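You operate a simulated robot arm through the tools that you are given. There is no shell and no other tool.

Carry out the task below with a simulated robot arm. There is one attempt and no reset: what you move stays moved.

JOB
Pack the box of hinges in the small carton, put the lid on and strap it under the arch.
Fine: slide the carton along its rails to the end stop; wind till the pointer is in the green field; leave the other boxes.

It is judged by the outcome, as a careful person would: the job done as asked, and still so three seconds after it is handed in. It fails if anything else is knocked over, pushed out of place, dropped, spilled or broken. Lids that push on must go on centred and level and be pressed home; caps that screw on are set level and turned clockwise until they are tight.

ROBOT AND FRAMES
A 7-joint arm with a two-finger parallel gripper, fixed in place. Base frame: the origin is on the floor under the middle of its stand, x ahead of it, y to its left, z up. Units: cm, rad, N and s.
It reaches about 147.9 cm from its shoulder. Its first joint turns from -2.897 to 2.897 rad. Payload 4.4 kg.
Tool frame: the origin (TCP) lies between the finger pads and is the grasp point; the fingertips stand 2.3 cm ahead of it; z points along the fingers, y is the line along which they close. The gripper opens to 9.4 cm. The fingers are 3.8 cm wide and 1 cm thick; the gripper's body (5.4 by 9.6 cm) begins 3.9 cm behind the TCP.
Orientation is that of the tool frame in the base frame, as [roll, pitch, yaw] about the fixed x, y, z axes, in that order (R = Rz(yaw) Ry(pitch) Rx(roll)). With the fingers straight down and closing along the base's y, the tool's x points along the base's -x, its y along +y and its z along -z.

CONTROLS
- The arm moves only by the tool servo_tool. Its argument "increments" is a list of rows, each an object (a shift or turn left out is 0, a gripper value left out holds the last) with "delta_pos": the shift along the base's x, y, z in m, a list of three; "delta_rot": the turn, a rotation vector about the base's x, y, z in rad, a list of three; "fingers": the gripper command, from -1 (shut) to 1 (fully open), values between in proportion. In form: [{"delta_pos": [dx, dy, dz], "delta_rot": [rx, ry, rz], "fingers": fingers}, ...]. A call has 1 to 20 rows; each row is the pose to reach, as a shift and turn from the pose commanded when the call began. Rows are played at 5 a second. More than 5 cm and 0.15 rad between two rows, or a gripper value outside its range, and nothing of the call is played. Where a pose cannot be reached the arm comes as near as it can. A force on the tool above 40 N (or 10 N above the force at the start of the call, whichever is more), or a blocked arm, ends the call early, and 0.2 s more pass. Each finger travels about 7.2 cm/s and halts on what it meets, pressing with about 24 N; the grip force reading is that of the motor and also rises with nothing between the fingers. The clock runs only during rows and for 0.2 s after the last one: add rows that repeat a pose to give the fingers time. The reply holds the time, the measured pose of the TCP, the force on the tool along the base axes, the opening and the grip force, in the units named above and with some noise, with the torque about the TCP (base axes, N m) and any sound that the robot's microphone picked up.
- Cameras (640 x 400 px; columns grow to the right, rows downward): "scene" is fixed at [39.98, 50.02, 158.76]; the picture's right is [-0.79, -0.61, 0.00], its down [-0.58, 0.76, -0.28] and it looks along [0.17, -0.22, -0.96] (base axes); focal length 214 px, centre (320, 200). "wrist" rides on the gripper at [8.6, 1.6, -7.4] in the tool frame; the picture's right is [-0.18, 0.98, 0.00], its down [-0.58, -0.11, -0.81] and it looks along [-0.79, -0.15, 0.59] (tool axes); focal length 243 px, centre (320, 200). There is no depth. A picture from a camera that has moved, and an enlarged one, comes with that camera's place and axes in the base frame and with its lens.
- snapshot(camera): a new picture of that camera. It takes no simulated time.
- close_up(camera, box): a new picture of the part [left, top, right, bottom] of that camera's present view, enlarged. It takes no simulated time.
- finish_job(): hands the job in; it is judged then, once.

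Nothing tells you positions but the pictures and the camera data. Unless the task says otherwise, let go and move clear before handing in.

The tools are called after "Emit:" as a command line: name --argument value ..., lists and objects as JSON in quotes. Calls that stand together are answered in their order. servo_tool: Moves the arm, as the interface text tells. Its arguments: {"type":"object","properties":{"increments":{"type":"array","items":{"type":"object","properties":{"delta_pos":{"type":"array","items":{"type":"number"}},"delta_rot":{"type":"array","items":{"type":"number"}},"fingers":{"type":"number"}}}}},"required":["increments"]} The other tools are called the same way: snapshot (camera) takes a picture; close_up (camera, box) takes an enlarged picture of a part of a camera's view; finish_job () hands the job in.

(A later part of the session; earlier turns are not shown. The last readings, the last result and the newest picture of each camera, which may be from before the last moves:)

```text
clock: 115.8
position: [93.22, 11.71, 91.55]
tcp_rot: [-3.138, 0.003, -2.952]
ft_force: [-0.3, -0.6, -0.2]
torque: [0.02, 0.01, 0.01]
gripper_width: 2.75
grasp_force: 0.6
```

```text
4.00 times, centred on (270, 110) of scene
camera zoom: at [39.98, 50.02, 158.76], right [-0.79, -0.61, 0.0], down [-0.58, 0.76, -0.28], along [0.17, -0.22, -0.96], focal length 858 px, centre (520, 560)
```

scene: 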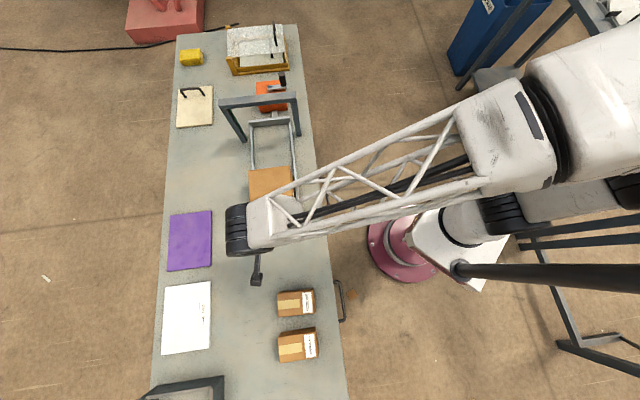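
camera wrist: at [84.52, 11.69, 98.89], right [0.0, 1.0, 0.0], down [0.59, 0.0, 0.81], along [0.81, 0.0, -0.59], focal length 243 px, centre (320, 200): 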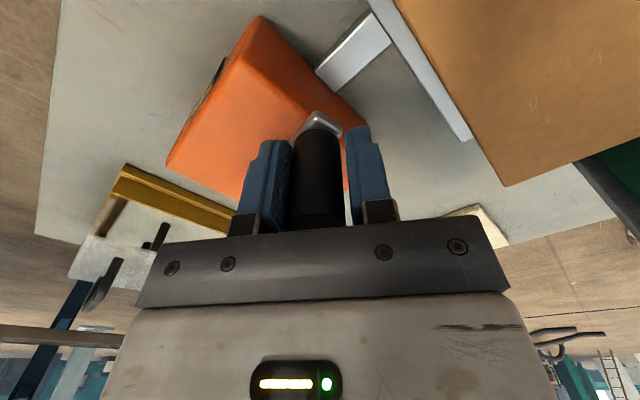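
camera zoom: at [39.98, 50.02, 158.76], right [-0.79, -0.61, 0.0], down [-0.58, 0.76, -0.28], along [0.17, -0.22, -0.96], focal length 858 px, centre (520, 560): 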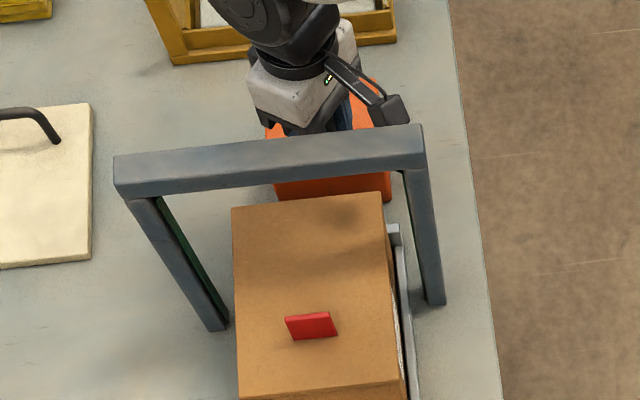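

About 80° done. To go on I'll open the jaws around the knob, turn the hand in place to the other side, away from the arch, and close the cage again; then I can follow the crank for the rest of the turn.

Emit:
servo_tool --increments '[{"delta_pos": [0, 0, 0.002], "delta_rot": [0, 0, 0], "fingers": 0.2}, {"delta_pos": [0, 0, 0.002], "delta_rot": [0, 0, 0], "fingers": 0.2}, {"delta_pos": [0, 0, 0.002], "delta_rot": [0, 0, 0.136], "fingers": 0.2}, {"delta_pos": [0, 0, 0.002], "delta_rot": [0, 0, 0.272], "fingers": 0.2}, {"delta_pos": [0, 0, 0.002], "delta_rot": [0, 0, 0.408], "fingers": 0.2}, {"delta_pos": [0, 0, 0.002], "delta_rot": [0, 0, 0.544], "fingers": 0.2}, {"delta_pos": [0, 0, 0.002], "delta_rot": [0, 0, 0.68], "fingers": 0.2}, {"delta_pos": [0, 0, 0.002], "delta_rot": [0, 0, 0.816], "fingers": 0.2}, {"delta_pos": [0, 0, 0.002], "delta_rot": [0, 0, 0.952], "fingers": 0.2}, {"delta_pos": [0, 0, 0.002], "delta_rot": [0, 0, 1.088], "fingers": 0.2}, {"delta_pos": [0, 0, 0.002], "delta_rot": [0, 0, 1.224], "fingers": 0.2}, {"delta_pos": [0, 0, 0.002], "delta_rot": [0, 0, 1.36], "fingers": 0.2}, {"delta_pos": [0, 0, 0.002], "delta_rot": [0, 0, 1.496], "fingers": 0.2}, {"delta_pos": [0, 0, 0.002], "delta_rot": [0, 0, 1.632], "fingers": 0.2}, {"delta_pos": [0, 0, 0.002], "delta_rot": [0, 0, 1.768], "fingers": 0.2}, {"delta_pos": [0, 0, 0.002], "delta_rot": [0, 0, 1.9], "fingers": 0.2}, {"delta_pos": [0, 0, 0.002], "delta_rot": [0, 0, 1.9], "fingers": 0.2}]'

Emit:
snapshot --camera "wrist"

Emit:
close_up --camera "scene" --box '[220, 60, 320, 160]'

```text
clock: 119.4
position: [93.41, 11.54, 91.68]
tcp_rot: [-3.139, 0.003, -1.051]
ft_force: [0.3, -1.1, -0.3]
torque: [-0.01, 0.04, -0.01]
gripper_width: 5.65
grasp_force: 0.1
```

```text
taken
camera wrist: at [96.27, 3.27, 99.14], right [-0.94, -0.33, 0.0], down [-0.2, 0.56, 0.81], along [-0.26, 0.76, -0.59], focal length 243 px, centre (320, 200)
```

wrist: 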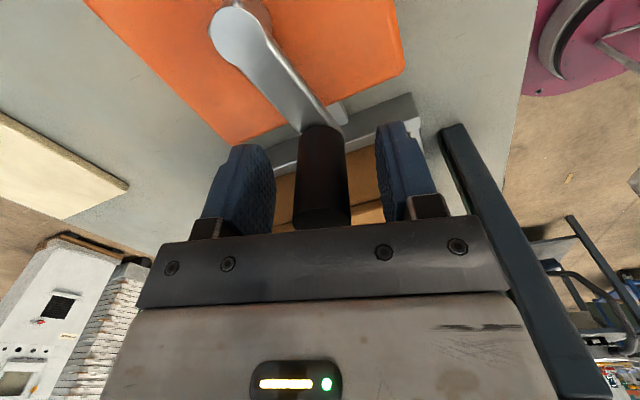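

```text
4.00 times, centred on (270, 110) of scene
camera zoom: at [39.98, 50.02, 158.76], right [-0.79, -0.61, 0.0], down [-0.58, 0.76, -0.28], along [0.17, -0.22, -0.96], focal length 858 px, centre (520, 560)
```

zoom: 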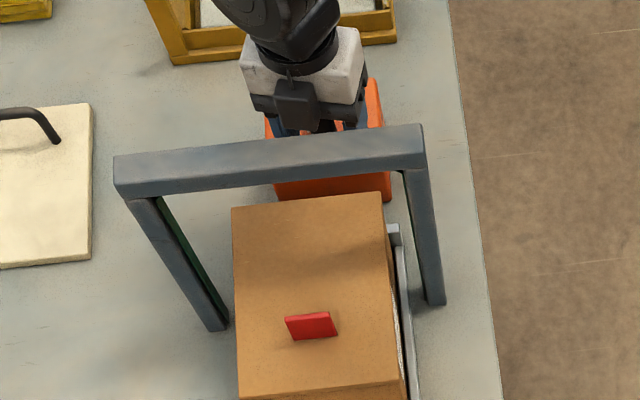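

The hand is turned round and the knob is centred between the pads, with the crank arm clearly in view. I'll close the cage and continue clockwise.

Emit:
servo_tool --increments '[{"delta_pos": [0, 0, 0], "fingers": -0.42}, {"delta_pos": [0, 0, 0], "fingers": -0.42}, {"delta_pos": [0.0025, 0.0032, 0], "delta_rot": [0, 0, -0.055], "fingers": -0.42}, {"delta_pos": [0.0052, 0.0063, 0], "delta_rot": [0, 0, -0.11], "fingers": -0.42}, {"delta_pos": [0.0081, 0.0091, 0], "delta_rot": [0, 0, -0.165], "fingers": -0.42}, {"delta_pos": [0.0112, 0.0117, 0], "delta_rot": [0, 0, -0.22], "fingers": -0.42}, {"delta_pos": [0.0144, 0.0141, 0], "delta_rot": [0, 0, -0.275], "fingers": -0.42}, {"delta_pos": [0.0179, 0.0163, 0], "delta_rot": [0, 0, -0.33], "fingers": -0.42}, {"delta_pos": [0.0214, 0.0183, 0], "delta_rot": [0, 0, -0.385], "fingers": -0.42}, {"delta_pos": [0.0251, 0.0199, 0], "delta_rot": [0, 0, -0.44], "fingers": -0.42}, {"delta_pos": [0.0289, 0.0213, 0], "delta_rot": [0, 0, -0.495], "fingers": -0.42}, {"delta_pos": [0.0328, 0.0225, 0], "delta_rot": [0, 0, -0.55], "fingers": -0.42}, {"delta_pos": [0.0368, 0.0234, 0], "delta_rot": [0, 0, -0.605], "fingers": -0.42}, {"delta_pos": [0.0408, 0.0239, 0], "delta_rot": [0, 0, -0.66], "fingers": -0.42}, {"delta_pos": [0.0449, 0.0243, 0], "delta_rot": [0, 0, -0.715], "fingers": -0.42}, {"delta_pos": [0.0489, 0.0243, 0], "delta_rot": [0, 0, -0.77], "fingers": -0.42}]'

Emit:
snapshot --camera "wrist"

Emit:
close_up --camera "scene" --box '[220, 50, 320, 150]'

```text
clock: 122.8
position: [98.2, 14.14, 91.84]
tcp_rot: [-3.138, 0.004, -1.822]
ft_force: [-0.5, -0.8, -0.3]
torque: [-0.01, 0.0, 0.02]
gripper_width: 2.76
grasp_force: 0.7
```

```text
taken
camera wrist: at [94.59, 6.16, 99.2], right [-0.91, 0.42, 0.0], down [0.25, 0.53, 0.81], along [0.34, 0.73, -0.59], focal length 243 px, centre (320, 200)
```

wrist: 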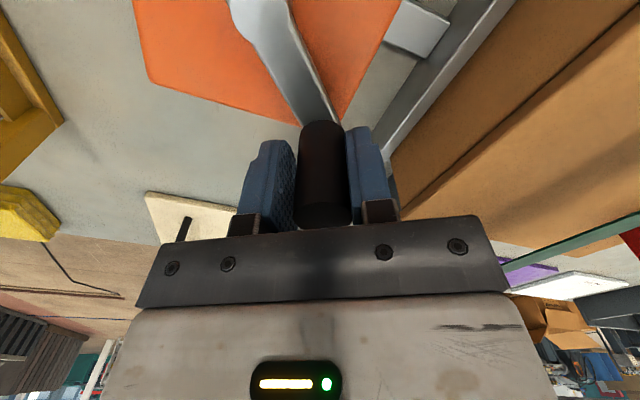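

```text
4.00 times, centred on (270, 100) of scene
camera zoom: at [39.98, 50.02, 158.76], right [-0.79, -0.61, 0.0], down [-0.58, 0.76, -0.28], along [0.17, -0.22, -0.96], focal length 858 px, centre (520, 600)
```

zoom: 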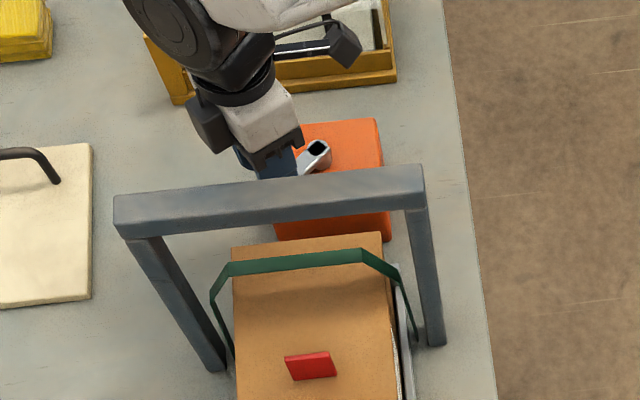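

A green strap has come down from the arch towards the lid, so the winder works as expected. I'll continue to about 180° and then check the gauge.

Emit:
servo_tool --increments '[{"delta_pos": [0.0041, -0.0003, 0], "delta_rot": [0, 0, -0.055], "fingers": -0.42}, {"delta_pos": [0.0081, -0.0008, 0], "delta_rot": [0, 0, -0.11], "fingers": -0.42}, {"delta_pos": [0.0121, -0.0016, 0], "delta_rot": [0, 0, -0.165], "fingers": -0.42}, {"delta_pos": [0.016, -0.0027, 0], "delta_rot": [0, 0, -0.22], "fingers": -0.42}, {"delta_pos": [0.0198, -0.0041, 0], "delta_rot": [0, 0, -0.275], "fingers": -0.42}, {"delta_pos": [0.0235, -0.0057, 0], "delta_rot": [0, 0, -0.33], "fingers": -0.42}, {"delta_pos": [0.0271, -0.0076, 0], "delta_rot": [0, 0, -0.385], "fingers": -0.42}, {"delta_pos": [0.0306, -0.0097, 0], "delta_rot": [0, 0, -0.44], "fingers": -0.42}, {"delta_pos": [0.0339, -0.0121, 0], "delta_rot": [0, 0, -0.495], "fingers": -0.42}, {"delta_pos": [0.037, -0.0147, 0], "delta_rot": [0, 0, -0.55], "fingers": -0.42}, {"delta_pos": [0.04, -0.0175, 0], "delta_rot": [0, 0, -0.605], "fingers": -0.42}]'

Emit:
snapshot --camera "wrist"

Emit:
close_up --camera "scene" --box '[220, 50, 320, 150]'

```text
clock: 125.2
position: [102.18, 12.48, 91.85]
tcp_rot: [-3.14, 0.002, -2.427]
ft_force: [0.2, 0.4, 0.5]
torque: [0.06, 0.03, -0.04]
gripper_width: 2.76
grasp_force: 0.1
```

```text
taken
camera wrist: at [94.62, 8.08, 99.2], right [-0.5, 0.86, 0.0], down [0.51, 0.3, 0.81], along [0.7, 0.41, -0.59], focal length 243 px, centre (320, 200)
```

wrist: 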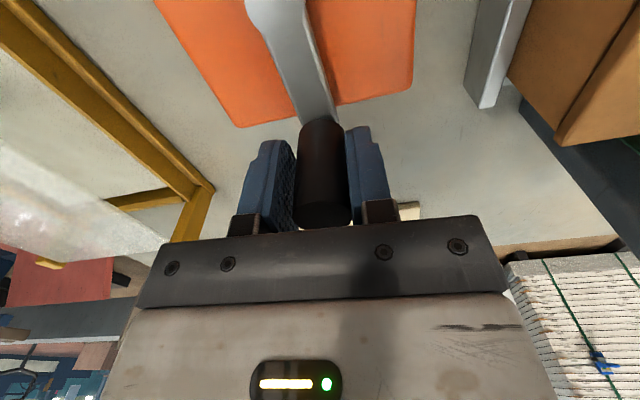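

```text
4.00 times, centred on (270, 100) of scene
camera zoom: at [39.98, 50.02, 158.76], right [-0.79, -0.61, 0.0], down [-0.58, 0.76, -0.28], along [0.17, -0.22, -0.96], focal length 858 px, centre (520, 600)
```

zoom: 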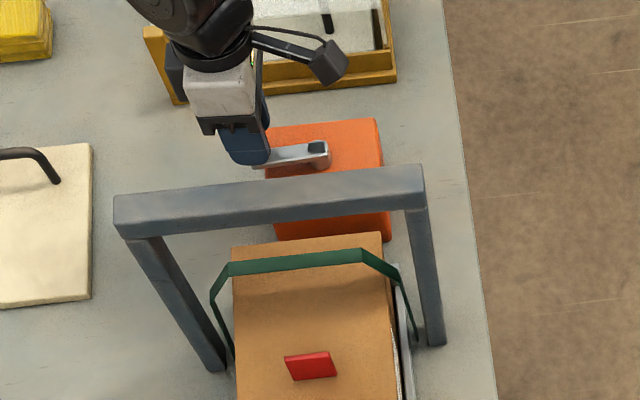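

The crank is at about 180°, but from here I can't see the gauge. As the strap tightens the pointer may move faster, so I'll open the jaws, lift clear and read the gauge from the robot's side before going on.

Emit:
servo_tool --increments '[{"delta_pos": [0, 0, 0], "fingers": 0.1}, {"delta_pos": [0, 0, 0], "fingers": 0.1}, {"delta_pos": [0, 0, 0.03], "fingers": 0.1}, {"delta_pos": [0, 0, 0.06], "fingers": 0.1}, {"delta_pos": [0, 0, 0.08], "fingers": 0.1}, {"delta_pos": [-0.03, -0.027, 0.08], "fingers": 0.3}, {"delta_pos": [-0.06, -0.054, 0.08], "fingers": 0.3}, {"delta_pos": [-0.09, -0.081, 0.08], "fingers": 0.3}, {"delta_pos": [-0.12, -0.108, 0.08], "fingers": 0.3}, {"delta_pos": [-0.13, -0.114, 0.08], "fingers": 0.3}, {"delta_pos": [-0.13, -0.114, 0.08], "fingers": 0.3}]'

Emit:
snapshot --camera "wrist"

Emit:
close_up --camera "wrist" --box '[240, 40, 420, 170]'

Emit:
close_up --camera "scene" --box '[220, 50, 320, 150]'

```text
clock: 127.6
position: [89.02, 1.06, 99.75]
tcp_rot: [-3.141, 0.002, -2.424]
ft_force: [-0.2, -0.7, 0.6]
torque: [-0.04, 0.01, -0.01]
gripper_width: 6.09
grasp_force: 0.1
```

```text
taken
camera wrist: at [81.5, -3.45, 107.22], right [-0.51, 0.86, 0.0], down [0.51, 0.3, 0.81], along [0.7, 0.41, -0.59], focal length 243 px, centre (320, 200)
```

wrist: 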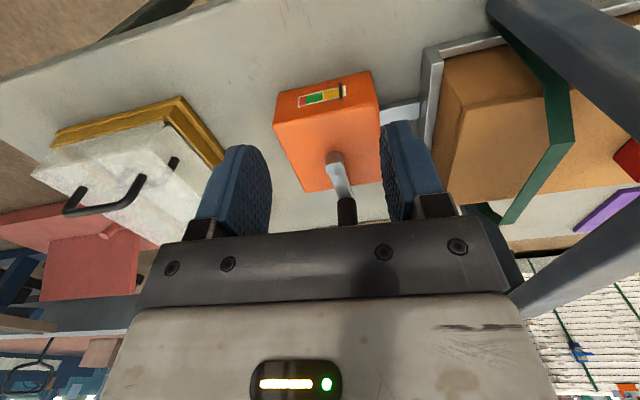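

```text
3.08 times, centred on (330, 105) of wrist
camera zoom: at [81.5, -3.45, 107.22], right [-0.51, 0.86, 0.0], down [0.51, 0.3, 0.81], along [0.7, 0.41, -0.59], focal length 746 px, centre (289, 492)
```

zoom: 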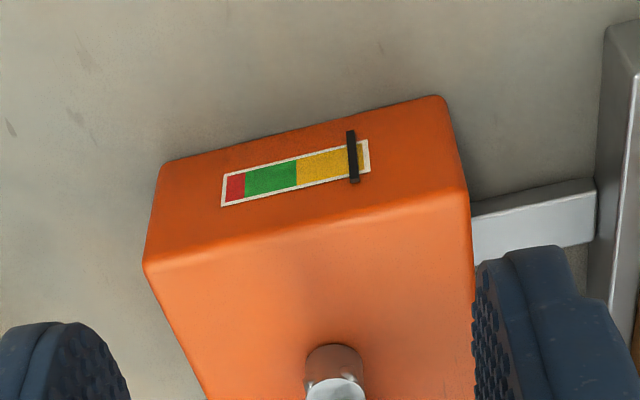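

```text
4.00 times, centred on (270, 100) of scene
camera zoom: at [39.98, 50.02, 158.76], right [-0.79, -0.61, 0.0], down [-0.58, 0.76, -0.28], along [0.17, -0.22, -0.96], focal length 858 px, centre (520, 600)
```

zoom: 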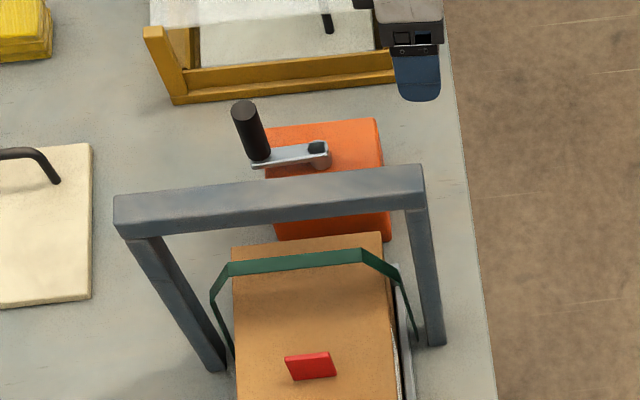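

The pointer is now a little way into yellow, about 12% of the scale, so it moves slowly: mid-green needs roughly two more turns. The crank stayed where I left it. I'll go back to the knob the same way.

Emit:
servo_tool --increments '[{"delta_pos": [0.03, 0.027, 0], "fingers": 0.1}, {"delta_pos": [0.06, 0.054, 0], "fingers": 0.1}, {"delta_pos": [0.09, 0.081, 0], "fingers": 0.1}, {"delta_pos": [0.12, 0.108, 0], "fingers": 0.1}, {"delta_pos": [0.131, 0.114, 0], "fingers": 0.1}, {"delta_pos": [0.131, 0.114, 0], "fingers": 0.1}]'

Emit:
snapshot --camera "wrist"

```text
clock: 129.0
position: [102.45, 12.67, 99.76]
tcp_rot: [-3.14, 0.004, -2.427]
ft_force: [0.3, 1.0, -0.2]
torque: [0.03, -0.01, -0.03]
gripper_width: 5.17
grasp_force: 0.0
```

```text
taken
camera wrist: at [94.8, 8.14, 107.22], right [-0.51, 0.86, 0.0], down [0.51, 0.3, 0.81], along [0.7, 0.41, -0.59], focal length 243 px, centre (320, 200)
```

wrist: 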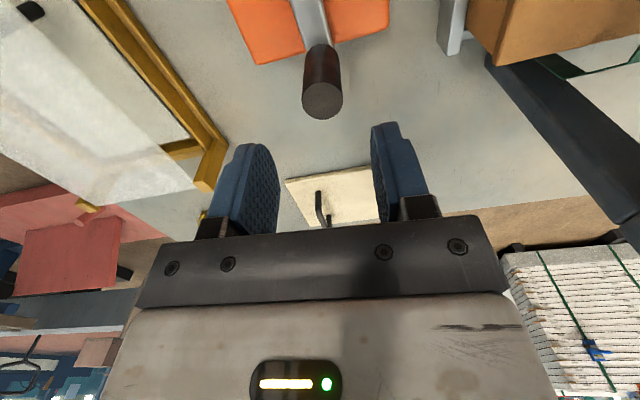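

The knob is right where expected, about 4 mm off the jaw centre. I'll correct that and go down around it.

Emit:
servo_tool --increments '[{"delta_pos": [-0.004, -0.0005, -0.02], "fingers": 0.1}, {"delta_pos": [-0.004, -0.0005, -0.04], "fingers": 0.1}, {"delta_pos": [-0.004, -0.0005, -0.06], "fingers": 0.1}, {"delta_pos": [-0.004, -0.0005, -0.074], "fingers": 0.1}, {"delta_pos": [-0.004, -0.0005, -0.08], "fingers": 0.1}, {"delta_pos": [-0.004, -0.0005, -0.08], "fingers": -0.42}, {"delta_pos": [-0.004, -0.0005, -0.08], "fingers": -0.42}]'

```text
clock: 130.6
position: [101.89, 12.34, 91.8]
tcp_rot: [-3.141, 0.002, -2.425]
ft_force: [-0.1, -0.7, 0.9]
torque: [0.02, 0.01, -0.02]
gripper_width: 2.73
grasp_force: 0.1
```

Emit:
servo_tool --increments '[{"delta_pos": [0.0029, -0.0028, 0], "delta_rot": [0, 0, -0.062], "fingers": -0.42}, {"delta_pos": [0.0057, -0.0058, 0], "delta_rot": [0, 0, -0.124], "fingers": -0.42}, {"delta_pos": [0.0082, -0.009, 0], "delta_rot": [0, 0, -0.186], "fingers": -0.42}, {"delta_pos": [0.0105, -0.0123, 0], "delta_rot": [0, 0, -0.248], "fingers": -0.42}, {"delta_pos": [0.0126, -0.0158, 0], "delta_rot": [0, 0, -0.31], "fingers": -0.42}, {"delta_pos": [0.0144, -0.0195, 0], "delta_rot": [0, 0, -0.372], "fingers": -0.42}, {"delta_pos": [0.0159, -0.0232, 0], "delta_rot": [0, 0, -0.434], "fingers": -0.42}, {"delta_pos": [0.0172, -0.0271, 0], "delta_rot": [0, 0, -0.496], "fingers": -0.42}, {"delta_pos": [0.0182, -0.031, 0], "delta_rot": [0, 0, -0.558], "fingers": -0.42}, {"delta_pos": [0.0189, -0.035, 0], "delta_rot": [0, 0, -0.62], "fingers": -0.42}, {"delta_pos": [0.0194, -0.0391, 0], "delta_rot": [0, 0, -0.682], "fingers": -0.42}, {"delta_pos": [0.0196, -0.0431, 0], "delta_rot": [0, 0, -0.744], "fingers": -0.42}, {"delta_pos": [0.0195, -0.0472, 0], "delta_rot": [0, 0, -0.806], "fingers": -0.42}, {"delta_pos": [0.019, -0.0512, 0], "delta_rot": [0, 0, -0.868], "fingers": -0.42}, {"delta_pos": [0.0184, -0.0552, 0], "delta_rot": [0, 0, -0.93], "fingers": -0.42}, {"delta_pos": [0.0174, -0.0592, 0], "delta_rot": [0, 0, -0.992], "fingers": -0.42}, {"delta_pos": [0.0162, -0.063, 0], "delta_rot": [0, 0, -1.054], "fingers": -0.42}, {"delta_pos": [0.0147, -0.0668, 0], "delta_rot": [0, 0, -1.116], "fingers": -0.42}, {"delta_pos": [0.0129, -0.0705, 0], "delta_rot": [0, 0, -1.178], "fingers": -0.42}, {"delta_pos": [0.0109, -0.074, 0], "delta_rot": [0, 0, -1.24], "fingers": -0.42}]'

Emit:
snapshot --camera "wrist"

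Emit:
close_up --camera "scene" --box '[220, 40, 320, 140]'

```text
clock: 134.8
position: [103.09, 5.03, 91.51]
tcp_rot: [-3.139, 0.004, 2.617]
ft_force: [0.5, 2.6, 0.6]
torque: [0.02, 0.01, -0.02]
gripper_width: 2.83
grasp_force: 1.4
```

```text
taken
camera wrist: at [96.48, 10.68, 98.98], right [0.65, 0.76, 0.0], down [0.45, -0.38, 0.81], along [0.61, -0.53, -0.59], focal length 243 px, centre (320, 200)
```

wrist: 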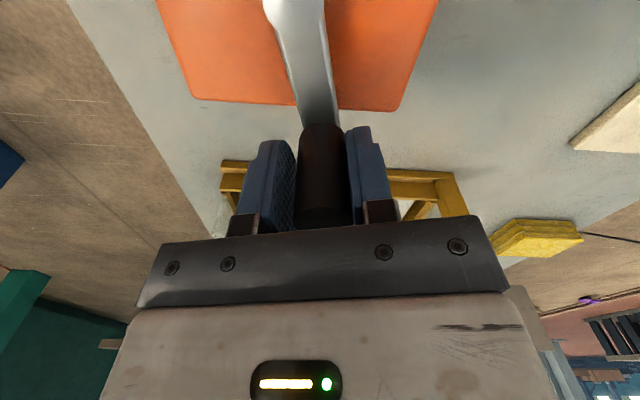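

```text
4.00 times, centred on (270, 90) of scene
camera zoom: at [39.98, 50.02, 158.76], right [-0.79, -0.61, 0.0], down [-0.58, 0.76, -0.28], along [0.17, -0.22, -0.96], focal length 858 px, centre (520, 640)
```

zoom: 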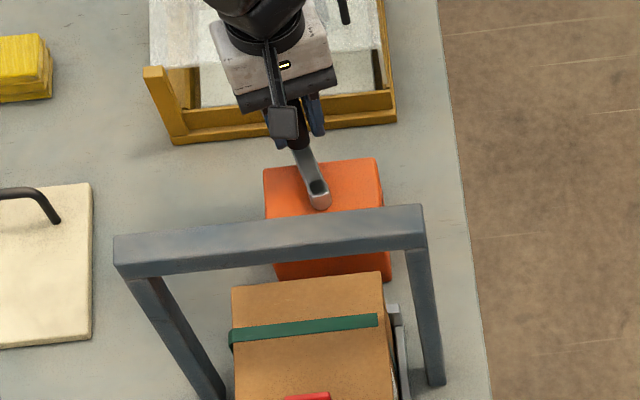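

The strap now lies flat across the lid, so tension will build from here. I'll read the gauge again before going on.

Emit:
servo_tool --increments '[{"delta_pos": [0, 0, 0], "fingers": 0.1}, {"delta_pos": [0, 0, 0], "fingers": 0.1}, {"delta_pos": [0, 0, 0.03], "fingers": 0.1}, {"delta_pos": [0, 0, 0.06], "fingers": 0.1}, {"delta_pos": [0, 0, 0.085], "fingers": 0.1}, {"delta_pos": [-0.014, -0.004, 0.085], "delta_rot": [0, 0, 0.13], "fingers": 0.3}, {"delta_pos": [-0.028, -0.008, 0.085], "delta_rot": [0, 0, 0.26], "fingers": 0.3}, {"delta_pos": [-0.042, -0.012, 0.085], "delta_rot": [0, 0, 0.39], "fingers": 0.3}, {"delta_pos": [-0.056, -0.016, 0.085], "delta_rot": [0, 0, 0.52], "fingers": 0.3}, {"delta_pos": [-0.07, -0.02, 0.085], "delta_rot": [0, 0, 0.65], "fingers": 0.3}, {"delta_pos": [-0.084, -0.024, 0.085], "delta_rot": [0, 0, 0.78], "fingers": 0.3}, {"delta_pos": [-0.098, -0.028, 0.085], "delta_rot": [0, 0, 0.91], "fingers": 0.3}, {"delta_pos": [-0.112, -0.032, 0.085], "delta_rot": [0, 0, 1.04], "fingers": 0.3}, {"delta_pos": [-0.126, -0.036, 0.085], "delta_rot": [0, 0, 1.17], "fingers": 0.3}, {"delta_pos": [-0.14, -0.04, 0.083], "delta_rot": [0, 0, 1.25], "fingers": 0.3}, {"delta_pos": [-0.14, -0.04, 0.083], "delta_rot": [0, 0, 1.25], "fingers": 0.3}]'

Emit:
close_up --camera "wrist" --box '[240, 40, 420, 170]'

Emit:
close_up --camera "scene" --box '[220, 60, 320, 160]'

```text
clock: 138.2
position: [88.89, 0.97, 100.04]
tcp_rot: [-3.139, 0.001, -2.416]
ft_force: [-0.5, 0.7, -1.2]
torque: [-0.02, -0.01, 0.0]
gripper_width: 6.11
grasp_force: 0.2
```

```text
3.08 times, centred on (330, 105) of wrist
camera zoom: at [81.36, -3.54, 107.48], right [-0.51, 0.86, 0.0], down [0.5, 0.3, 0.81], along [0.69, 0.41, -0.59], focal length 746 px, centre (289, 492)
```

zoom: 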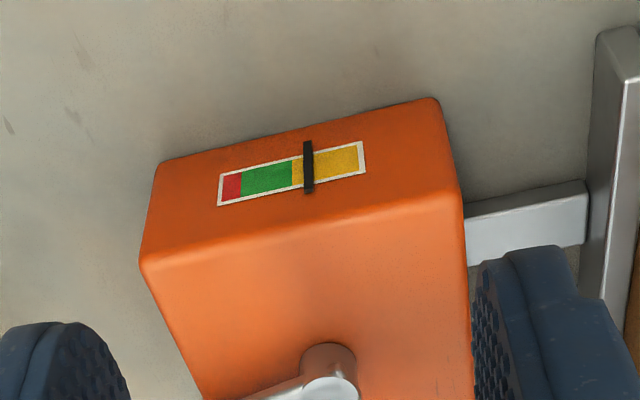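

```text
4.00 times, centred on (270, 110) of scene
camera zoom: at [39.98, 50.02, 158.76], right [-0.79, -0.61, 0.0], down [-0.58, 0.76, -0.28], along [0.17, -0.22, -0.96], focal length 858 px, centre (520, 560)
```

zoom: 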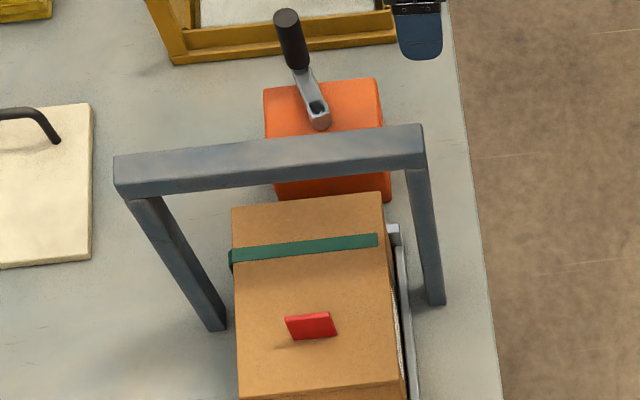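

Good that I checked: the pointer has moved quickly and is now near the end of yellow. Only a small further turn is needed, perhaps 20–60°. I'll return to the knob and advance in small steps.

Emit:
servo_tool --increments '[{"delta_pos": [0.014, 0.004, 0], "delta_rot": [0, 0, -0.13], "fingers": 0.1}, {"delta_pos": [0.028, 0.008, 0], "delta_rot": [0, 0, -0.26], "fingers": 0.1}, {"delta_pos": [0.042, 0.012, 0], "delta_rot": [0, 0, -0.39], "fingers": 0.1}, {"delta_pos": [0.056, 0.016, 0], "delta_rot": [0, 0, -0.52], "fingers": 0.1}, {"delta_pos": [0.07, 0.02, 0], "delta_rot": [0, 0, -0.65], "fingers": 0.1}, {"delta_pos": [0.084, 0.024, 0], "delta_rot": [0, 0, -0.78], "fingers": 0.1}, {"delta_pos": [0.098, 0.028, 0], "delta_rot": [0, 0, -0.91], "fingers": 0.1}, {"delta_pos": [0.112, 0.032, 0], "delta_rot": [0, 0, -1.04], "fingers": 0.1}, {"delta_pos": [0.126, 0.036, 0], "delta_rot": [0, 0, -1.17], "fingers": 0.1}, {"delta_pos": [0.14, 0.04, 0], "delta_rot": [0, 0, -1.3], "fingers": 0.1}, {"delta_pos": [0.14, 0.04, 0], "delta_rot": [0, 0, -1.35], "fingers": 0.1}, {"delta_pos": [0.14, 0.04, 0], "delta_rot": [0, 0, -1.35], "fingers": 0.1}]'

Emit:
snapshot --camera "wrist"

```text
clock: 140.8
position: [102.97, 5.06, 100.09]
tcp_rot: [-3.139, 0.002, 2.515]
ft_force: [0.3, 0.5, -0.1]
torque: [0.01, 0.0, 0.0]
gripper_width: 5.17
grasp_force: 0.0
```

```text
taken
camera wrist: at [96.97, 11.47, 107.48], right [0.73, 0.69, 0.0], down [0.41, -0.43, 0.81], along [0.56, -0.59, -0.59], focal length 243 px, centre (320, 200)
```

wrist: 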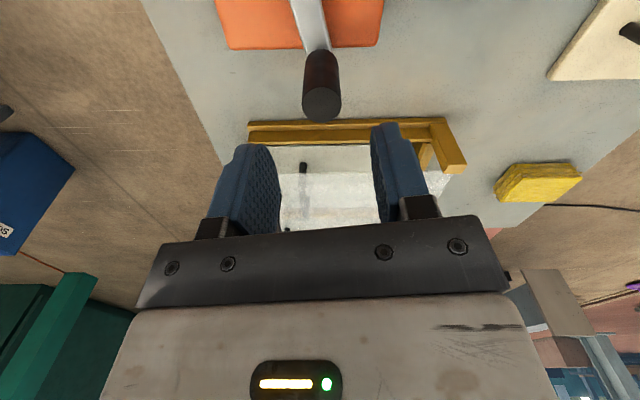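

The knob is exactly centred under the open jaws. I'll go down and cage it.

Emit:
servo_tool --increments '[{"delta_pos": [0, 0, -0.025], "fingers": 0.1}, {"delta_pos": [0, 0, -0.05], "fingers": 0.1}, {"delta_pos": [0, 0, -0.07], "fingers": 0.1}, {"delta_pos": [0, 0, -0.08], "fingers": 0.1}, {"delta_pos": [0, 0, -0.085], "fingers": 0.1}, {"delta_pos": [0, 0, -0.085], "fingers": -0.42}, {"delta_pos": [0, 0, -0.085], "fingers": -0.42}]'

```text
clock: 142.4
position: [103.03, 5.12, 91.48]
tcp_rot: [-3.139, -0.001, 2.518]
ft_force: [-0.1, -0.4, 0.5]
torque: [-0.05, 0.0, -0.02]
gripper_width: 2.73
grasp_force: 0.1
```

Emit:
servo_tool --increments '[{"delta_pos": [-0.0023, -0.0034, 0], "delta_rot": [0, 0, -0.06], "fingers": -0.42}, {"delta_pos": [-0.0047, -0.0066, 0], "delta_rot": [0, 0, -0.12], "fingers": -0.42}, {"delta_pos": [-0.0074, -0.0096, 0], "delta_rot": [0, 0, -0.18], "fingers": -0.42}, {"delta_pos": [-0.0103, -0.0125, 0], "delta_rot": [0, 0, -0.24], "fingers": -0.42}, {"delta_pos": [-0.0118, -0.0138, 0], "delta_rot": [0, 0, -0.28], "fingers": -0.42}, {"delta_pos": [-0.0118, -0.0138, 0], "delta_rot": [0, 0, -0.28], "fingers": -0.42}]'

```text
clock: 143.8
position: [101.77, 3.7, 91.51]
tcp_rot: [-3.139, 0.001, 2.236]
ft_force: [1.3, 0.1, -0.2]
torque: [0.02, -0.02, 0.0]
gripper_width: 2.76
grasp_force: 0.1
```

About 16° further. I'll lift off and read the gauge again.

Emit:
servo_tool --increments '[{"delta_pos": [0, 0, 0], "fingers": 0.1}, {"delta_pos": [0, 0, 0], "fingers": 0.1}, {"delta_pos": [0, 0, 0.03], "fingers": 0.1}, {"delta_pos": [0, 0, 0.06], "fingers": 0.1}, {"delta_pos": [0, 0, 0.085], "fingers": 0.1}, {"delta_pos": [-0.01, -0.002, 0.085], "delta_rot": [0, 0, 0.126], "fingers": 0.3}, {"delta_pos": [-0.02, -0.004, 0.085], "delta_rot": [0, 0, 0.252], "fingers": 0.3}, {"delta_pos": [-0.03, -0.006, 0.085], "delta_rot": [0, 0, 0.378], "fingers": 0.3}, {"delta_pos": [-0.04, -0.008, 0.085], "delta_rot": [0, 0, 0.504], "fingers": 0.3}, {"delta_pos": [-0.05, -0.01, 0.085], "delta_rot": [0, 0, 0.63], "fingers": 0.3}, {"delta_pos": [-0.06, -0.012, 0.085], "delta_rot": [0, 0, 0.756], "fingers": 0.3}, {"delta_pos": [-0.07, -0.014, 0.085], "delta_rot": [0, 0, 0.882], "fingers": 0.3}, {"delta_pos": [-0.08, -0.016, 0.085], "delta_rot": [0, 0, 1.008], "fingers": 0.3}, {"delta_pos": [-0.09, -0.018, 0.085], "delta_rot": [0, 0, 1.134], "fingers": 0.3}, {"delta_pos": [-0.1, -0.02, 0.085], "delta_rot": [0, 0, 1.26], "fingers": 0.3}, {"delta_pos": [-0.11, -0.023, 0.085], "delta_rot": [0, 0, 1.386], "fingers": 0.3}, {"delta_pos": [-0.12, -0.025, 0.085], "delta_rot": [0, 0, 1.512], "fingers": 0.3}, {"delta_pos": [-0.129, -0.027, 0.085], "delta_rot": [0, 0, 1.631], "fingers": 0.3}, {"delta_pos": [-0.129, -0.027, 0.085], "delta_rot": [0, 0, 1.631], "fingers": 0.3}]'

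Emit:
close_up --camera "wrist" --box '[240, 40, 420, 170]'

Emit:
close_up --camera "scene" --box '[220, 60, 320, 160]'

```text
clock: 147.8
position: [88.92, 0.94, 99.93]
tcp_rot: [-3.14, 0.002, -2.416]
ft_force: [0.3, -0.2, 0.7]
torque: [-0.01, -0.01, 0.0]
gripper_width: 6.12
grasp_force: 0.1
```

```text
3.08 times, centred on (330, 105) of wrist
camera zoom: at [81.47, -3.54, 107.34], right [-0.52, 0.86, 0.0], down [0.5, 0.3, 0.81], along [0.69, 0.42, -0.59], focal length 746 px, centre (289, 492)
```

zoom: 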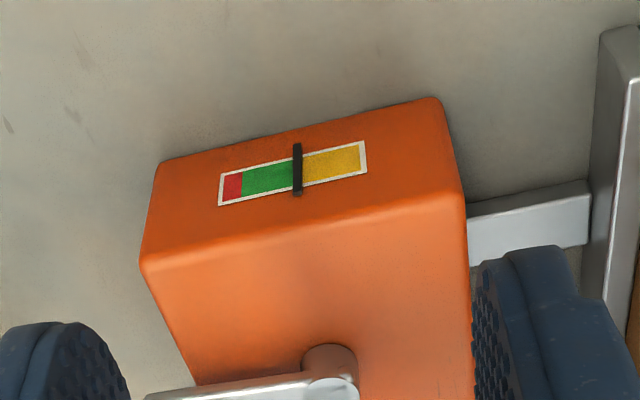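

```text
4.00 times, centred on (270, 110) of scene
camera zoom: at [39.98, 50.02, 158.76], right [-0.79, -0.61, 0.0], down [-0.58, 0.76, -0.28], along [0.17, -0.22, -0.96], focal length 858 px, centre (520, 560)
```

zoom: 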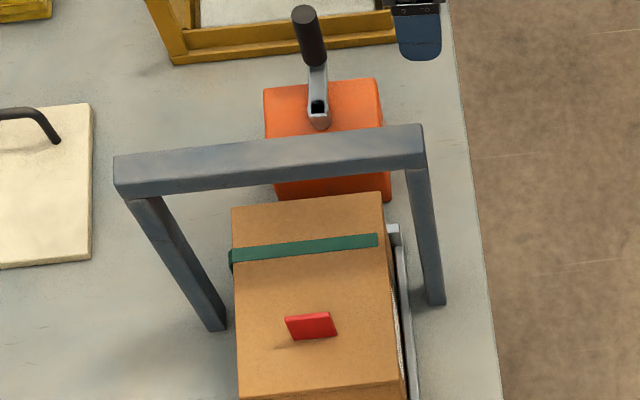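

The pointer now stands exactly at the yellow/green border: 16° moved it 8% of the scale. About 38° more should put it in the middle of green, with roughly 30° of margin before red. I'll return to the knob.

Emit:
servo_tool --increments '[{"delta_pos": [0.01, 0.002, 0], "delta_rot": [0, 0, -0.126], "fingers": 0.1}, {"delta_pos": [0.02, 0.004, 0], "delta_rot": [0, 0, -0.252], "fingers": 0.1}, {"delta_pos": [0.03, 0.006, 0], "delta_rot": [0, 0, -0.378], "fingers": 0.1}, {"delta_pos": [0.04, 0.008, 0], "delta_rot": [0, 0, -0.504], "fingers": 0.1}, {"delta_pos": [0.05, 0.01, 0], "delta_rot": [0, 0, -0.63], "fingers": 0.1}, {"delta_pos": [0.06, 0.012, 0], "delta_rot": [0, 0, -0.756], "fingers": 0.1}, {"delta_pos": [0.07, 0.014, 0], "delta_rot": [0, 0, -0.882], "fingers": 0.1}, {"delta_pos": [0.08, 0.016, 0], "delta_rot": [0, 0, -1.008], "fingers": 0.1}, {"delta_pos": [0.09, 0.018, 0], "delta_rot": [0, 0, -1.134], "fingers": 0.1}, {"delta_pos": [0.1, 0.02, 0], "delta_rot": [0, 0, -1.26], "fingers": 0.1}, {"delta_pos": [0.11, 0.023, 0], "delta_rot": [0, 0, -1.386], "fingers": 0.1}, {"delta_pos": [0.12, 0.025, 0], "delta_rot": [0, 0, -1.512], "fingers": 0.1}, {"delta_pos": [0.129, 0.027, 0], "delta_rot": [0, 0, -1.631], "fingers": 0.1}, {"delta_pos": [0.129, 0.027, 0], "delta_rot": [0, 0, -1.631], "fingers": 0.1}]'

Emit:
snapshot --camera "wrist"

```text
clock: 150.8
position: [101.96, 3.71, 99.96]
tcp_rot: [-3.141, 0.001, 2.236]
ft_force: [0.2, 0.5, 0.0]
torque: [-0.03, -0.01, 0.01]
gripper_width: 5.16
grasp_force: 0.1
```

```text
taken
camera wrist: at [97.96, 11.5, 107.42], right [0.89, 0.46, 0.0], down [0.27, -0.52, 0.81], along [0.37, -0.72, -0.59], focal length 243 px, centre (320, 200)
```

wrist: 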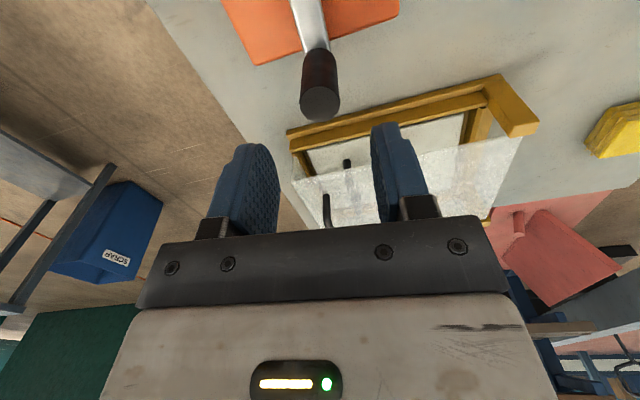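

Emit:
servo_tool --increments '[{"delta_pos": [0, 0, -0.025], "fingers": 0.1}, {"delta_pos": [0, 0, -0.05], "fingers": 0.1}, {"delta_pos": [0, 0, -0.07], "fingers": 0.1}, {"delta_pos": [0, 0, -0.08], "fingers": 0.1}, {"delta_pos": [0, 0, -0.085], "fingers": 0.1}, {"delta_pos": [0, 0, -0.085], "fingers": -0.42}, {"delta_pos": [0, 0, -0.085], "fingers": -0.42}]'

Emit:
servo_tool --increments '[{"delta_pos": [-0.0031, -0.0026, 0], "delta_rot": [0, 0, -0.05], "fingers": -0.42}, {"delta_pos": [-0.0064, -0.005, 0], "delta_rot": [0, 0, -0.1], "fingers": -0.42}, {"delta_pos": [-0.0098, -0.0072, 0], "delta_rot": [0, 0, -0.15], "fingers": -0.42}, {"delta_pos": [-0.0134, -0.0091, 0], "delta_rot": [0, 0, -0.2], "fingers": -0.42}, {"delta_pos": [-0.0172, -0.0107, 0], "delta_rot": [0, 0, -0.25], "fingers": -0.42}, {"delta_pos": [-0.021, -0.0121, 0], "delta_rot": [0, 0, -0.3], "fingers": -0.42}, {"delta_pos": [-0.0249, -0.0132, 0], "delta_rot": [0, 0, -0.35], "fingers": -0.42}, {"delta_pos": [-0.0288, -0.0141, 0], "delta_rot": [0, 0, -0.4], "fingers": -0.42}, {"delta_pos": [-0.0329, -0.0146, 0], "delta_rot": [0, 0, -0.45], "fingers": -0.42}, {"delta_pos": [-0.0329, -0.0146, 0], "delta_rot": [0, 0, -0.45], "fingers": -0.42}]'

```text
clock: 152.4
position: [101.79, 3.65, 91.54]
tcp_rot: [-3.141, 0.001, 2.236]
ft_force: [-0.1, 0.9, -0.3]
torque: [-0.02, -0.01, 0.01]
gripper_width: 2.75
grasp_force: 0.2
```

```text
clock: 154.6
position: [98.51, 2.04, 91.57]
tcp_rot: [-3.137, 0.001, 1.787]
ft_force: [0.2, 0.2, -0.5]
torque: [0.0, 0.02, -0.01]
gripper_width: 2.78
grasp_force: 0.3
```

That should be mid-green. I'll open the jaws, lift clear and read the gauge.

Emit:
servo_tool --increments '[{"delta_pos": [0, 0, 0], "fingers": 0.1}, {"delta_pos": [0, 0, 0], "fingers": 0.1}, {"delta_pos": [0, 0, 0.03], "fingers": 0.1}, {"delta_pos": [0, 0, 0.06], "fingers": 0.1}, {"delta_pos": [0, 0, 0.085], "fingers": 0.1}, {"delta_pos": [-0.0065, -0.0007, 0.085], "delta_rot": [0, 0, 0.139], "fingers": 0.3}, {"delta_pos": [-0.013, -0.0014, 0.085], "delta_rot": [0, 0, 0.278], "fingers": 0.3}, {"delta_pos": [-0.0195, -0.002, 0.085], "delta_rot": [0, 0, 0.417], "fingers": 0.3}, {"delta_pos": [-0.026, -0.003, 0.085], "delta_rot": [0, 0, 0.556], "fingers": 0.3}, {"delta_pos": [-0.0325, -0.004, 0.085], "delta_rot": [0, 0, 0.695], "fingers": 0.3}, {"delta_pos": [-0.039, -0.0045, 0.085], "delta_rot": [0, 0, 0.834], "fingers": 0.3}, {"delta_pos": [-0.0455, -0.005, 0.085], "delta_rot": [0, 0, 0.973], "fingers": 0.3}, {"delta_pos": [-0.052, -0.006, 0.085], "delta_rot": [0, 0, 1.112], "fingers": 0.3}, {"delta_pos": [-0.0585, -0.007, 0.085], "delta_rot": [0, 0, 1.251], "fingers": 0.3}, {"delta_pos": [-0.065, -0.0075, 0.085], "delta_rot": [0, 0, 1.39], "fingers": 0.3}, {"delta_pos": [-0.0715, -0.008, 0.085], "delta_rot": [0, 0, 1.529], "fingers": 0.3}, {"delta_pos": [-0.078, -0.009, 0.085], "delta_rot": [0, 0, 1.668], "fingers": 0.3}, {"delta_pos": [-0.0845, -0.0095, 0.085], "delta_rot": [0, 0, 1.807], "fingers": 0.3}, {"delta_pos": [-0.091, -0.01, 0.085], "delta_rot": [0, 0, 1.946], "fingers": 0.3}, {"delta_pos": [-0.096, -0.011, 0.085], "delta_rot": [0, 0, 2.08], "fingers": 0.3}, {"delta_pos": [-0.096, -0.011, 0.085], "delta_rot": [0, 0, 2.08], "fingers": 0.3}]'

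Emit:
close_up --camera "wrist" --box '[240, 40, 420, 170]'

Emit:
close_up --camera "scene" --box '[220, 60, 320, 160]'

```text
refused: the rows must be a list of 1 to 20 entries
```

```text
3.08 times, centred on (330, 105) of wrist
camera zoom: at [98.35, 10.85, 98.95], right [1.0, 0.03, 0.0], down [0.02, -0.59, 0.81], along [0.02, -0.81, -0.59], focal length 746 px, centre (289, 492)
```

zoom: 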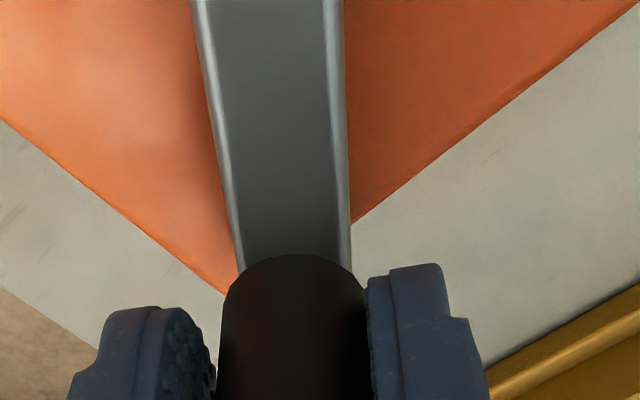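

```text
4.00 times, centred on (270, 110) of scene
camera zoom: at [39.98, 50.02, 158.76], right [-0.79, -0.61, 0.0], down [-0.58, 0.76, -0.28], along [0.17, -0.22, -0.96], focal length 858 px, centre (520, 560)
```

zoom: 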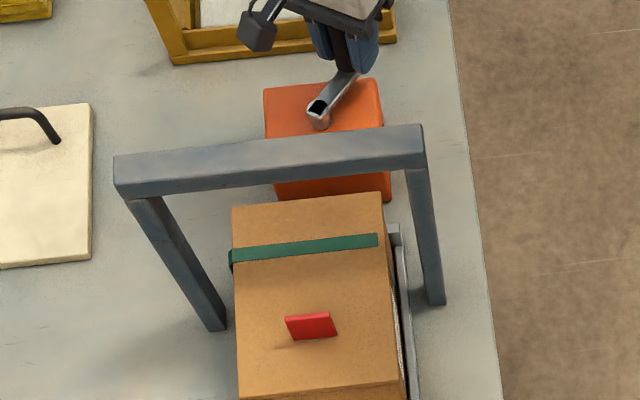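

That call had one row too many, so nothing moved. I'll first open and lift straight up, then swing round to the gauge.

Emit:
servo_tool --increments '[{"delta_pos": [0, 0, 0], "fingers": 0.1}, {"delta_pos": [0, 0, 0], "fingers": 0.1}, {"delta_pos": [0, 0, 0.03], "fingers": 0.1}, {"delta_pos": [0, 0, 0.06], "fingers": 0.1}, {"delta_pos": [0, 0, 0.085], "fingers": 0.1}, {"delta_pos": [0, 0, 0.085], "fingers": 0.1}]'

Emit:
servo_tool --increments '[{"delta_pos": [-0.0065, -0.0007, 0], "delta_rot": [0, 0, 0.139], "fingers": 0.3}, {"delta_pos": [-0.013, -0.0014, 0], "delta_rot": [0, 0, 0.278], "fingers": 0.3}, {"delta_pos": [-0.0195, -0.002, 0], "delta_rot": [0, 0, 0.417], "fingers": 0.3}, {"delta_pos": [-0.026, -0.003, 0], "delta_rot": [0, 0, 0.556], "fingers": 0.3}, {"delta_pos": [-0.0325, -0.004, 0], "delta_rot": [0, 0, 0.695], "fingers": 0.3}, {"delta_pos": [-0.039, -0.0045, 0], "delta_rot": [0, 0, 0.834], "fingers": 0.3}, {"delta_pos": [-0.0455, -0.005, 0], "delta_rot": [0, 0, 0.973], "fingers": 0.3}, {"delta_pos": [-0.052, -0.006, 0], "delta_rot": [0, 0, 1.112], "fingers": 0.3}, {"delta_pos": [-0.0585, -0.007, 0], "delta_rot": [0, 0, 1.251], "fingers": 0.3}, {"delta_pos": [-0.065, -0.0075, 0], "delta_rot": [0, 0, 1.39], "fingers": 0.3}, {"delta_pos": [-0.0715, -0.008, 0], "delta_rot": [0, 0, 1.529], "fingers": 0.3}, {"delta_pos": [-0.078, -0.009, 0], "delta_rot": [0, 0, 1.668], "fingers": 0.3}, {"delta_pos": [-0.0845, -0.0095, 0], "delta_rot": [0, 0, 1.807], "fingers": 0.3}, {"delta_pos": [-0.091, -0.01, 0], "delta_rot": [0, 0, 1.946], "fingers": 0.3}, {"delta_pos": [-0.096, -0.011, 0], "delta_rot": [0, 0, 2.08], "fingers": 0.3}, {"delta_pos": [-0.096, -0.011, 0], "delta_rot": [0, 0, 2.08], "fingers": 0.3}]'

Emit:
close_up --camera "wrist" --box '[240, 40, 420, 170]'

Emit:
snapshot --camera "scene"

```text
clock: 156.0
position: [98.62, 2.15, 100.05]
tcp_rot: [-3.14, 0.002, 1.788]
ft_force: [-0.1, -0.3, -0.3]
torque: [0.02, 0.01, 0.03]
gripper_width: 5.19
grasp_force: 0.1
```

```text
clock: 159.4
position: [88.97, 1.02, 99.92]
tcp_rot: [-3.139, 0.001, -2.415]
ft_force: [0.0, -0.3, -1.6]
torque: [0.01, 0.02, 0.02]
gripper_width: 6.1
grasp_force: 0.1
```

```text
3.08 times, centred on (330, 105) of wrist
camera zoom: at [81.37, -3.42, 107.5], right [-0.52, 0.86, 0.0], down [0.5, 0.3, 0.81], along [0.69, 0.42, -0.59], focal length 746 px, centre (289, 492)
```

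zoom: 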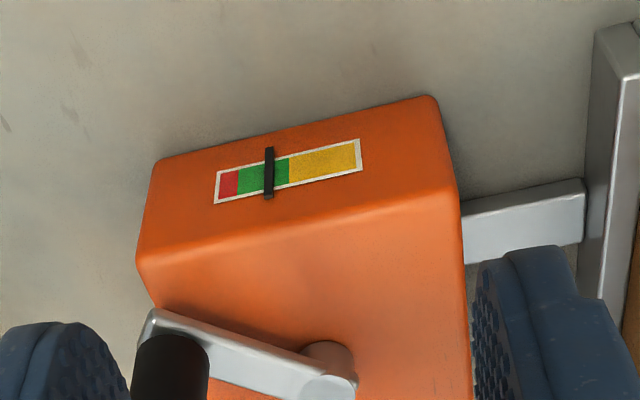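

```text
taken
```

scene: 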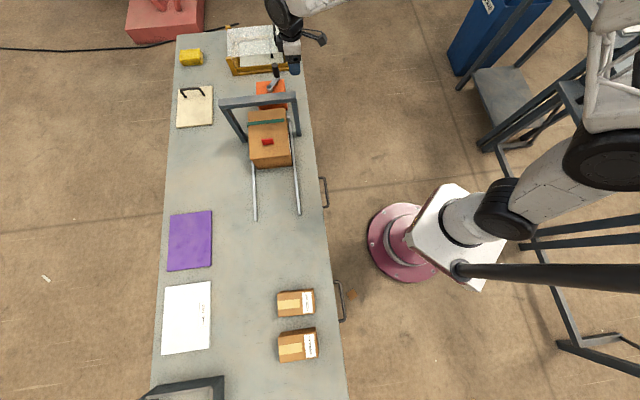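

The pointer stands in the middle of the green field and stays there with the crank released. I'll move the hand clear and check the carton, lid, strap and end stop.

Emit:
servo_tool --increments '[{"delta_pos": [-0.01, -0.01, 0.03], "fingers": 0.3}, {"delta_pos": [-0.03, -0.03, 0.05], "fingers": 0.3}, {"delta_pos": [-0.06, -0.06, 0.05], "fingers": 0.3}, {"delta_pos": [-0.09, -0.085, 0.05], "fingers": 0.3}, {"delta_pos": [-0.12, -0.11, 0.05], "fingers": 0.6}, {"delta_pos": [-0.15, -0.11, 0.05], "fingers": 1}, {"delta_pos": [-0.18, -0.1, 0.05], "fingers": 1}, {"delta_pos": [-0.21, -0.09, 0.05], "fingers": 1}, {"delta_pos": [-0.24, -0.08, 0.05], "fingers": 1}, {"delta_pos": [-0.26, -0.06, 0.05], "fingers": 1}, {"delta_pos": [-0.28, -0.04, 0.05], "fingers": 1}, {"delta_pos": [-0.28, -0.04, 0.05], "fingers": 1}]'

Emit:
snapshot --camera "wrist"

Emit:
close_up --camera "scene" --box '[225, 80, 325, 180]'

Emit:
close_up --camera "scene" --box '[240, 270, 360, 400]'

```text
clock: 162.0
position: [61.29, -2.88, 104.86]
tcp_rot: [-3.139, 0.002, -2.418]
ft_force: [-0.1, 0.0, -0.5]
torque: [-0.01, -0.05, -0.04]
gripper_width: 9.37
grasp_force: 0.1
```

```text
taken
camera wrist: at [53.69, -7.47, 112.24], right [-0.51, 0.86, 0.0], down [0.51, 0.3, 0.81], along [0.69, 0.41, -0.59], focal length 243 px, centre (320, 200)
```

wrist: 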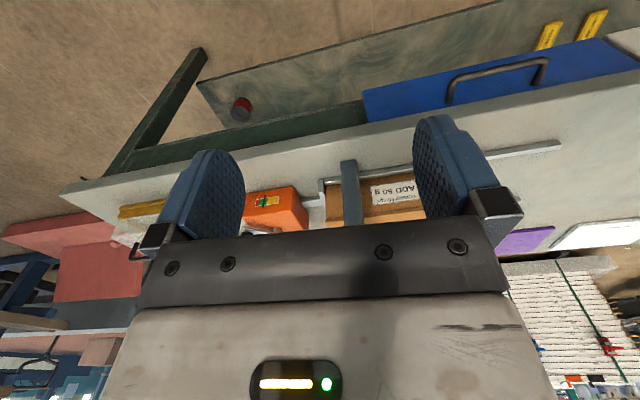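

```text
4.00 times, centred on (275, 130) of scene
camera zoom: at [39.98, 50.02, 158.76], right [-0.79, -0.61, 0.0], down [-0.58, 0.76, -0.28], along [0.17, -0.22, -0.96], focal length 858 px, centre (500, 480)
```

zoom: 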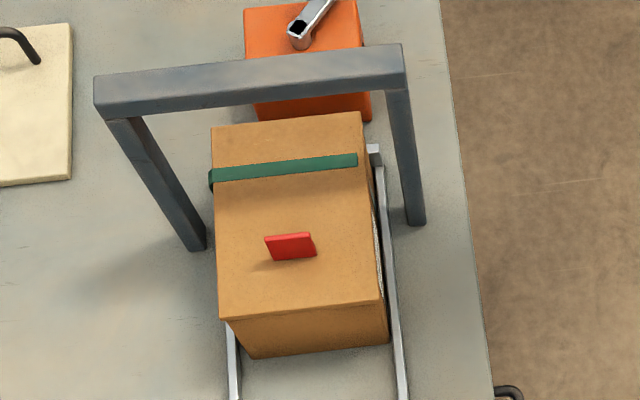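

```text
3.08 times, centred on (300, 335) of scene
camera zoom: at [39.98, 50.02, 158.76], right [-0.79, -0.61, 0.0], down [-0.58, 0.76, -0.28], along [0.17, -0.22, -0.96], focal length 660 px, centre (382, -215)
```

zoom: 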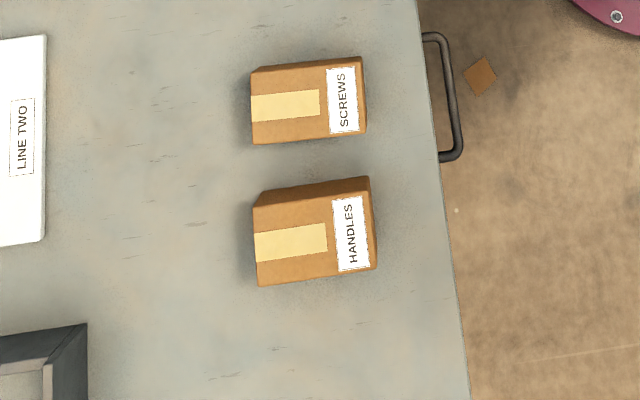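

The strap lies across the lid, the carton is between its rails under the arch, and the SCREWS and HANDLES boxes are untouched. I'll take close-ups of the stop, gauge and lid seam to be sure.

Emit:
close_up --camera "wrist" --box '[240, 160, 420, 240]'

Emit:
close_up --camera "scene" --box '[245, 130, 310, 175]'

Emit:
close_up --camera "scene" --box '[245, 95, 310, 140]'

```text
3.56 times, centred on (330, 200) of wrist
camera zoom: at [53.69, -7.47, 112.24], right [-0.51, 0.86, 0.0], down [0.51, 0.3, 0.81], along [0.69, 0.41, -0.59], focal length 863 px, centre (284, 200)
```

zoom: 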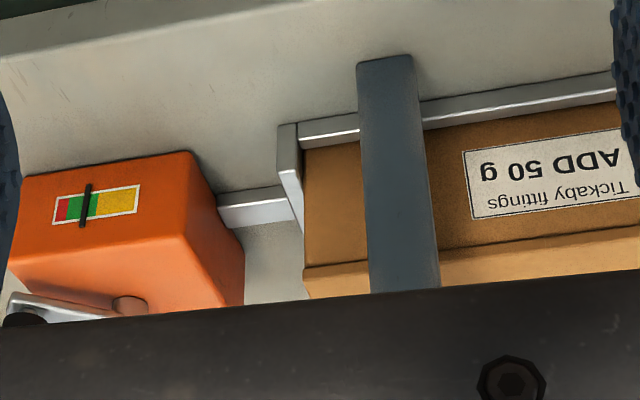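

```text
8.89 times, centred on (278, 152) of scene
camera zoom: at [39.98, 50.02, 158.76], right [-0.79, -0.61, 0.0], down [-0.58, 0.76, -0.28], along [0.17, -0.22, -0.96], focal length 1906 px, centre (698, 622)
```

zoom: 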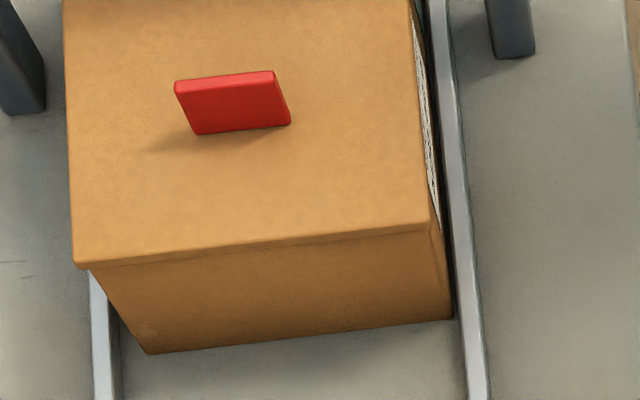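

```text
8.89 times, centred on (278, 118) of scene
camera zoom: at [39.98, 50.02, 158.76], right [-0.79, -0.61, 0.0], down [-0.58, 0.76, -0.28], along [0.17, -0.22, -0.96], focal length 1906 px, centre (698, 933)
```

zoom: 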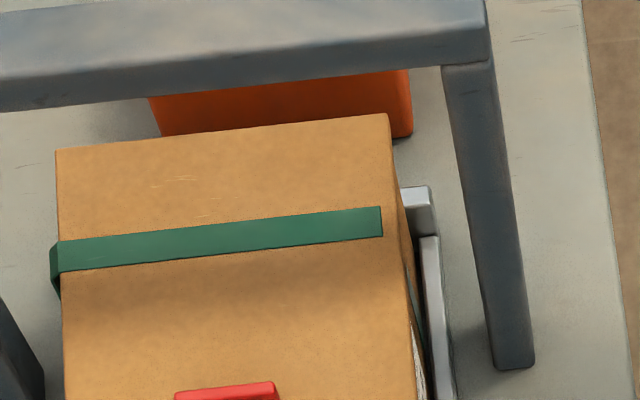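

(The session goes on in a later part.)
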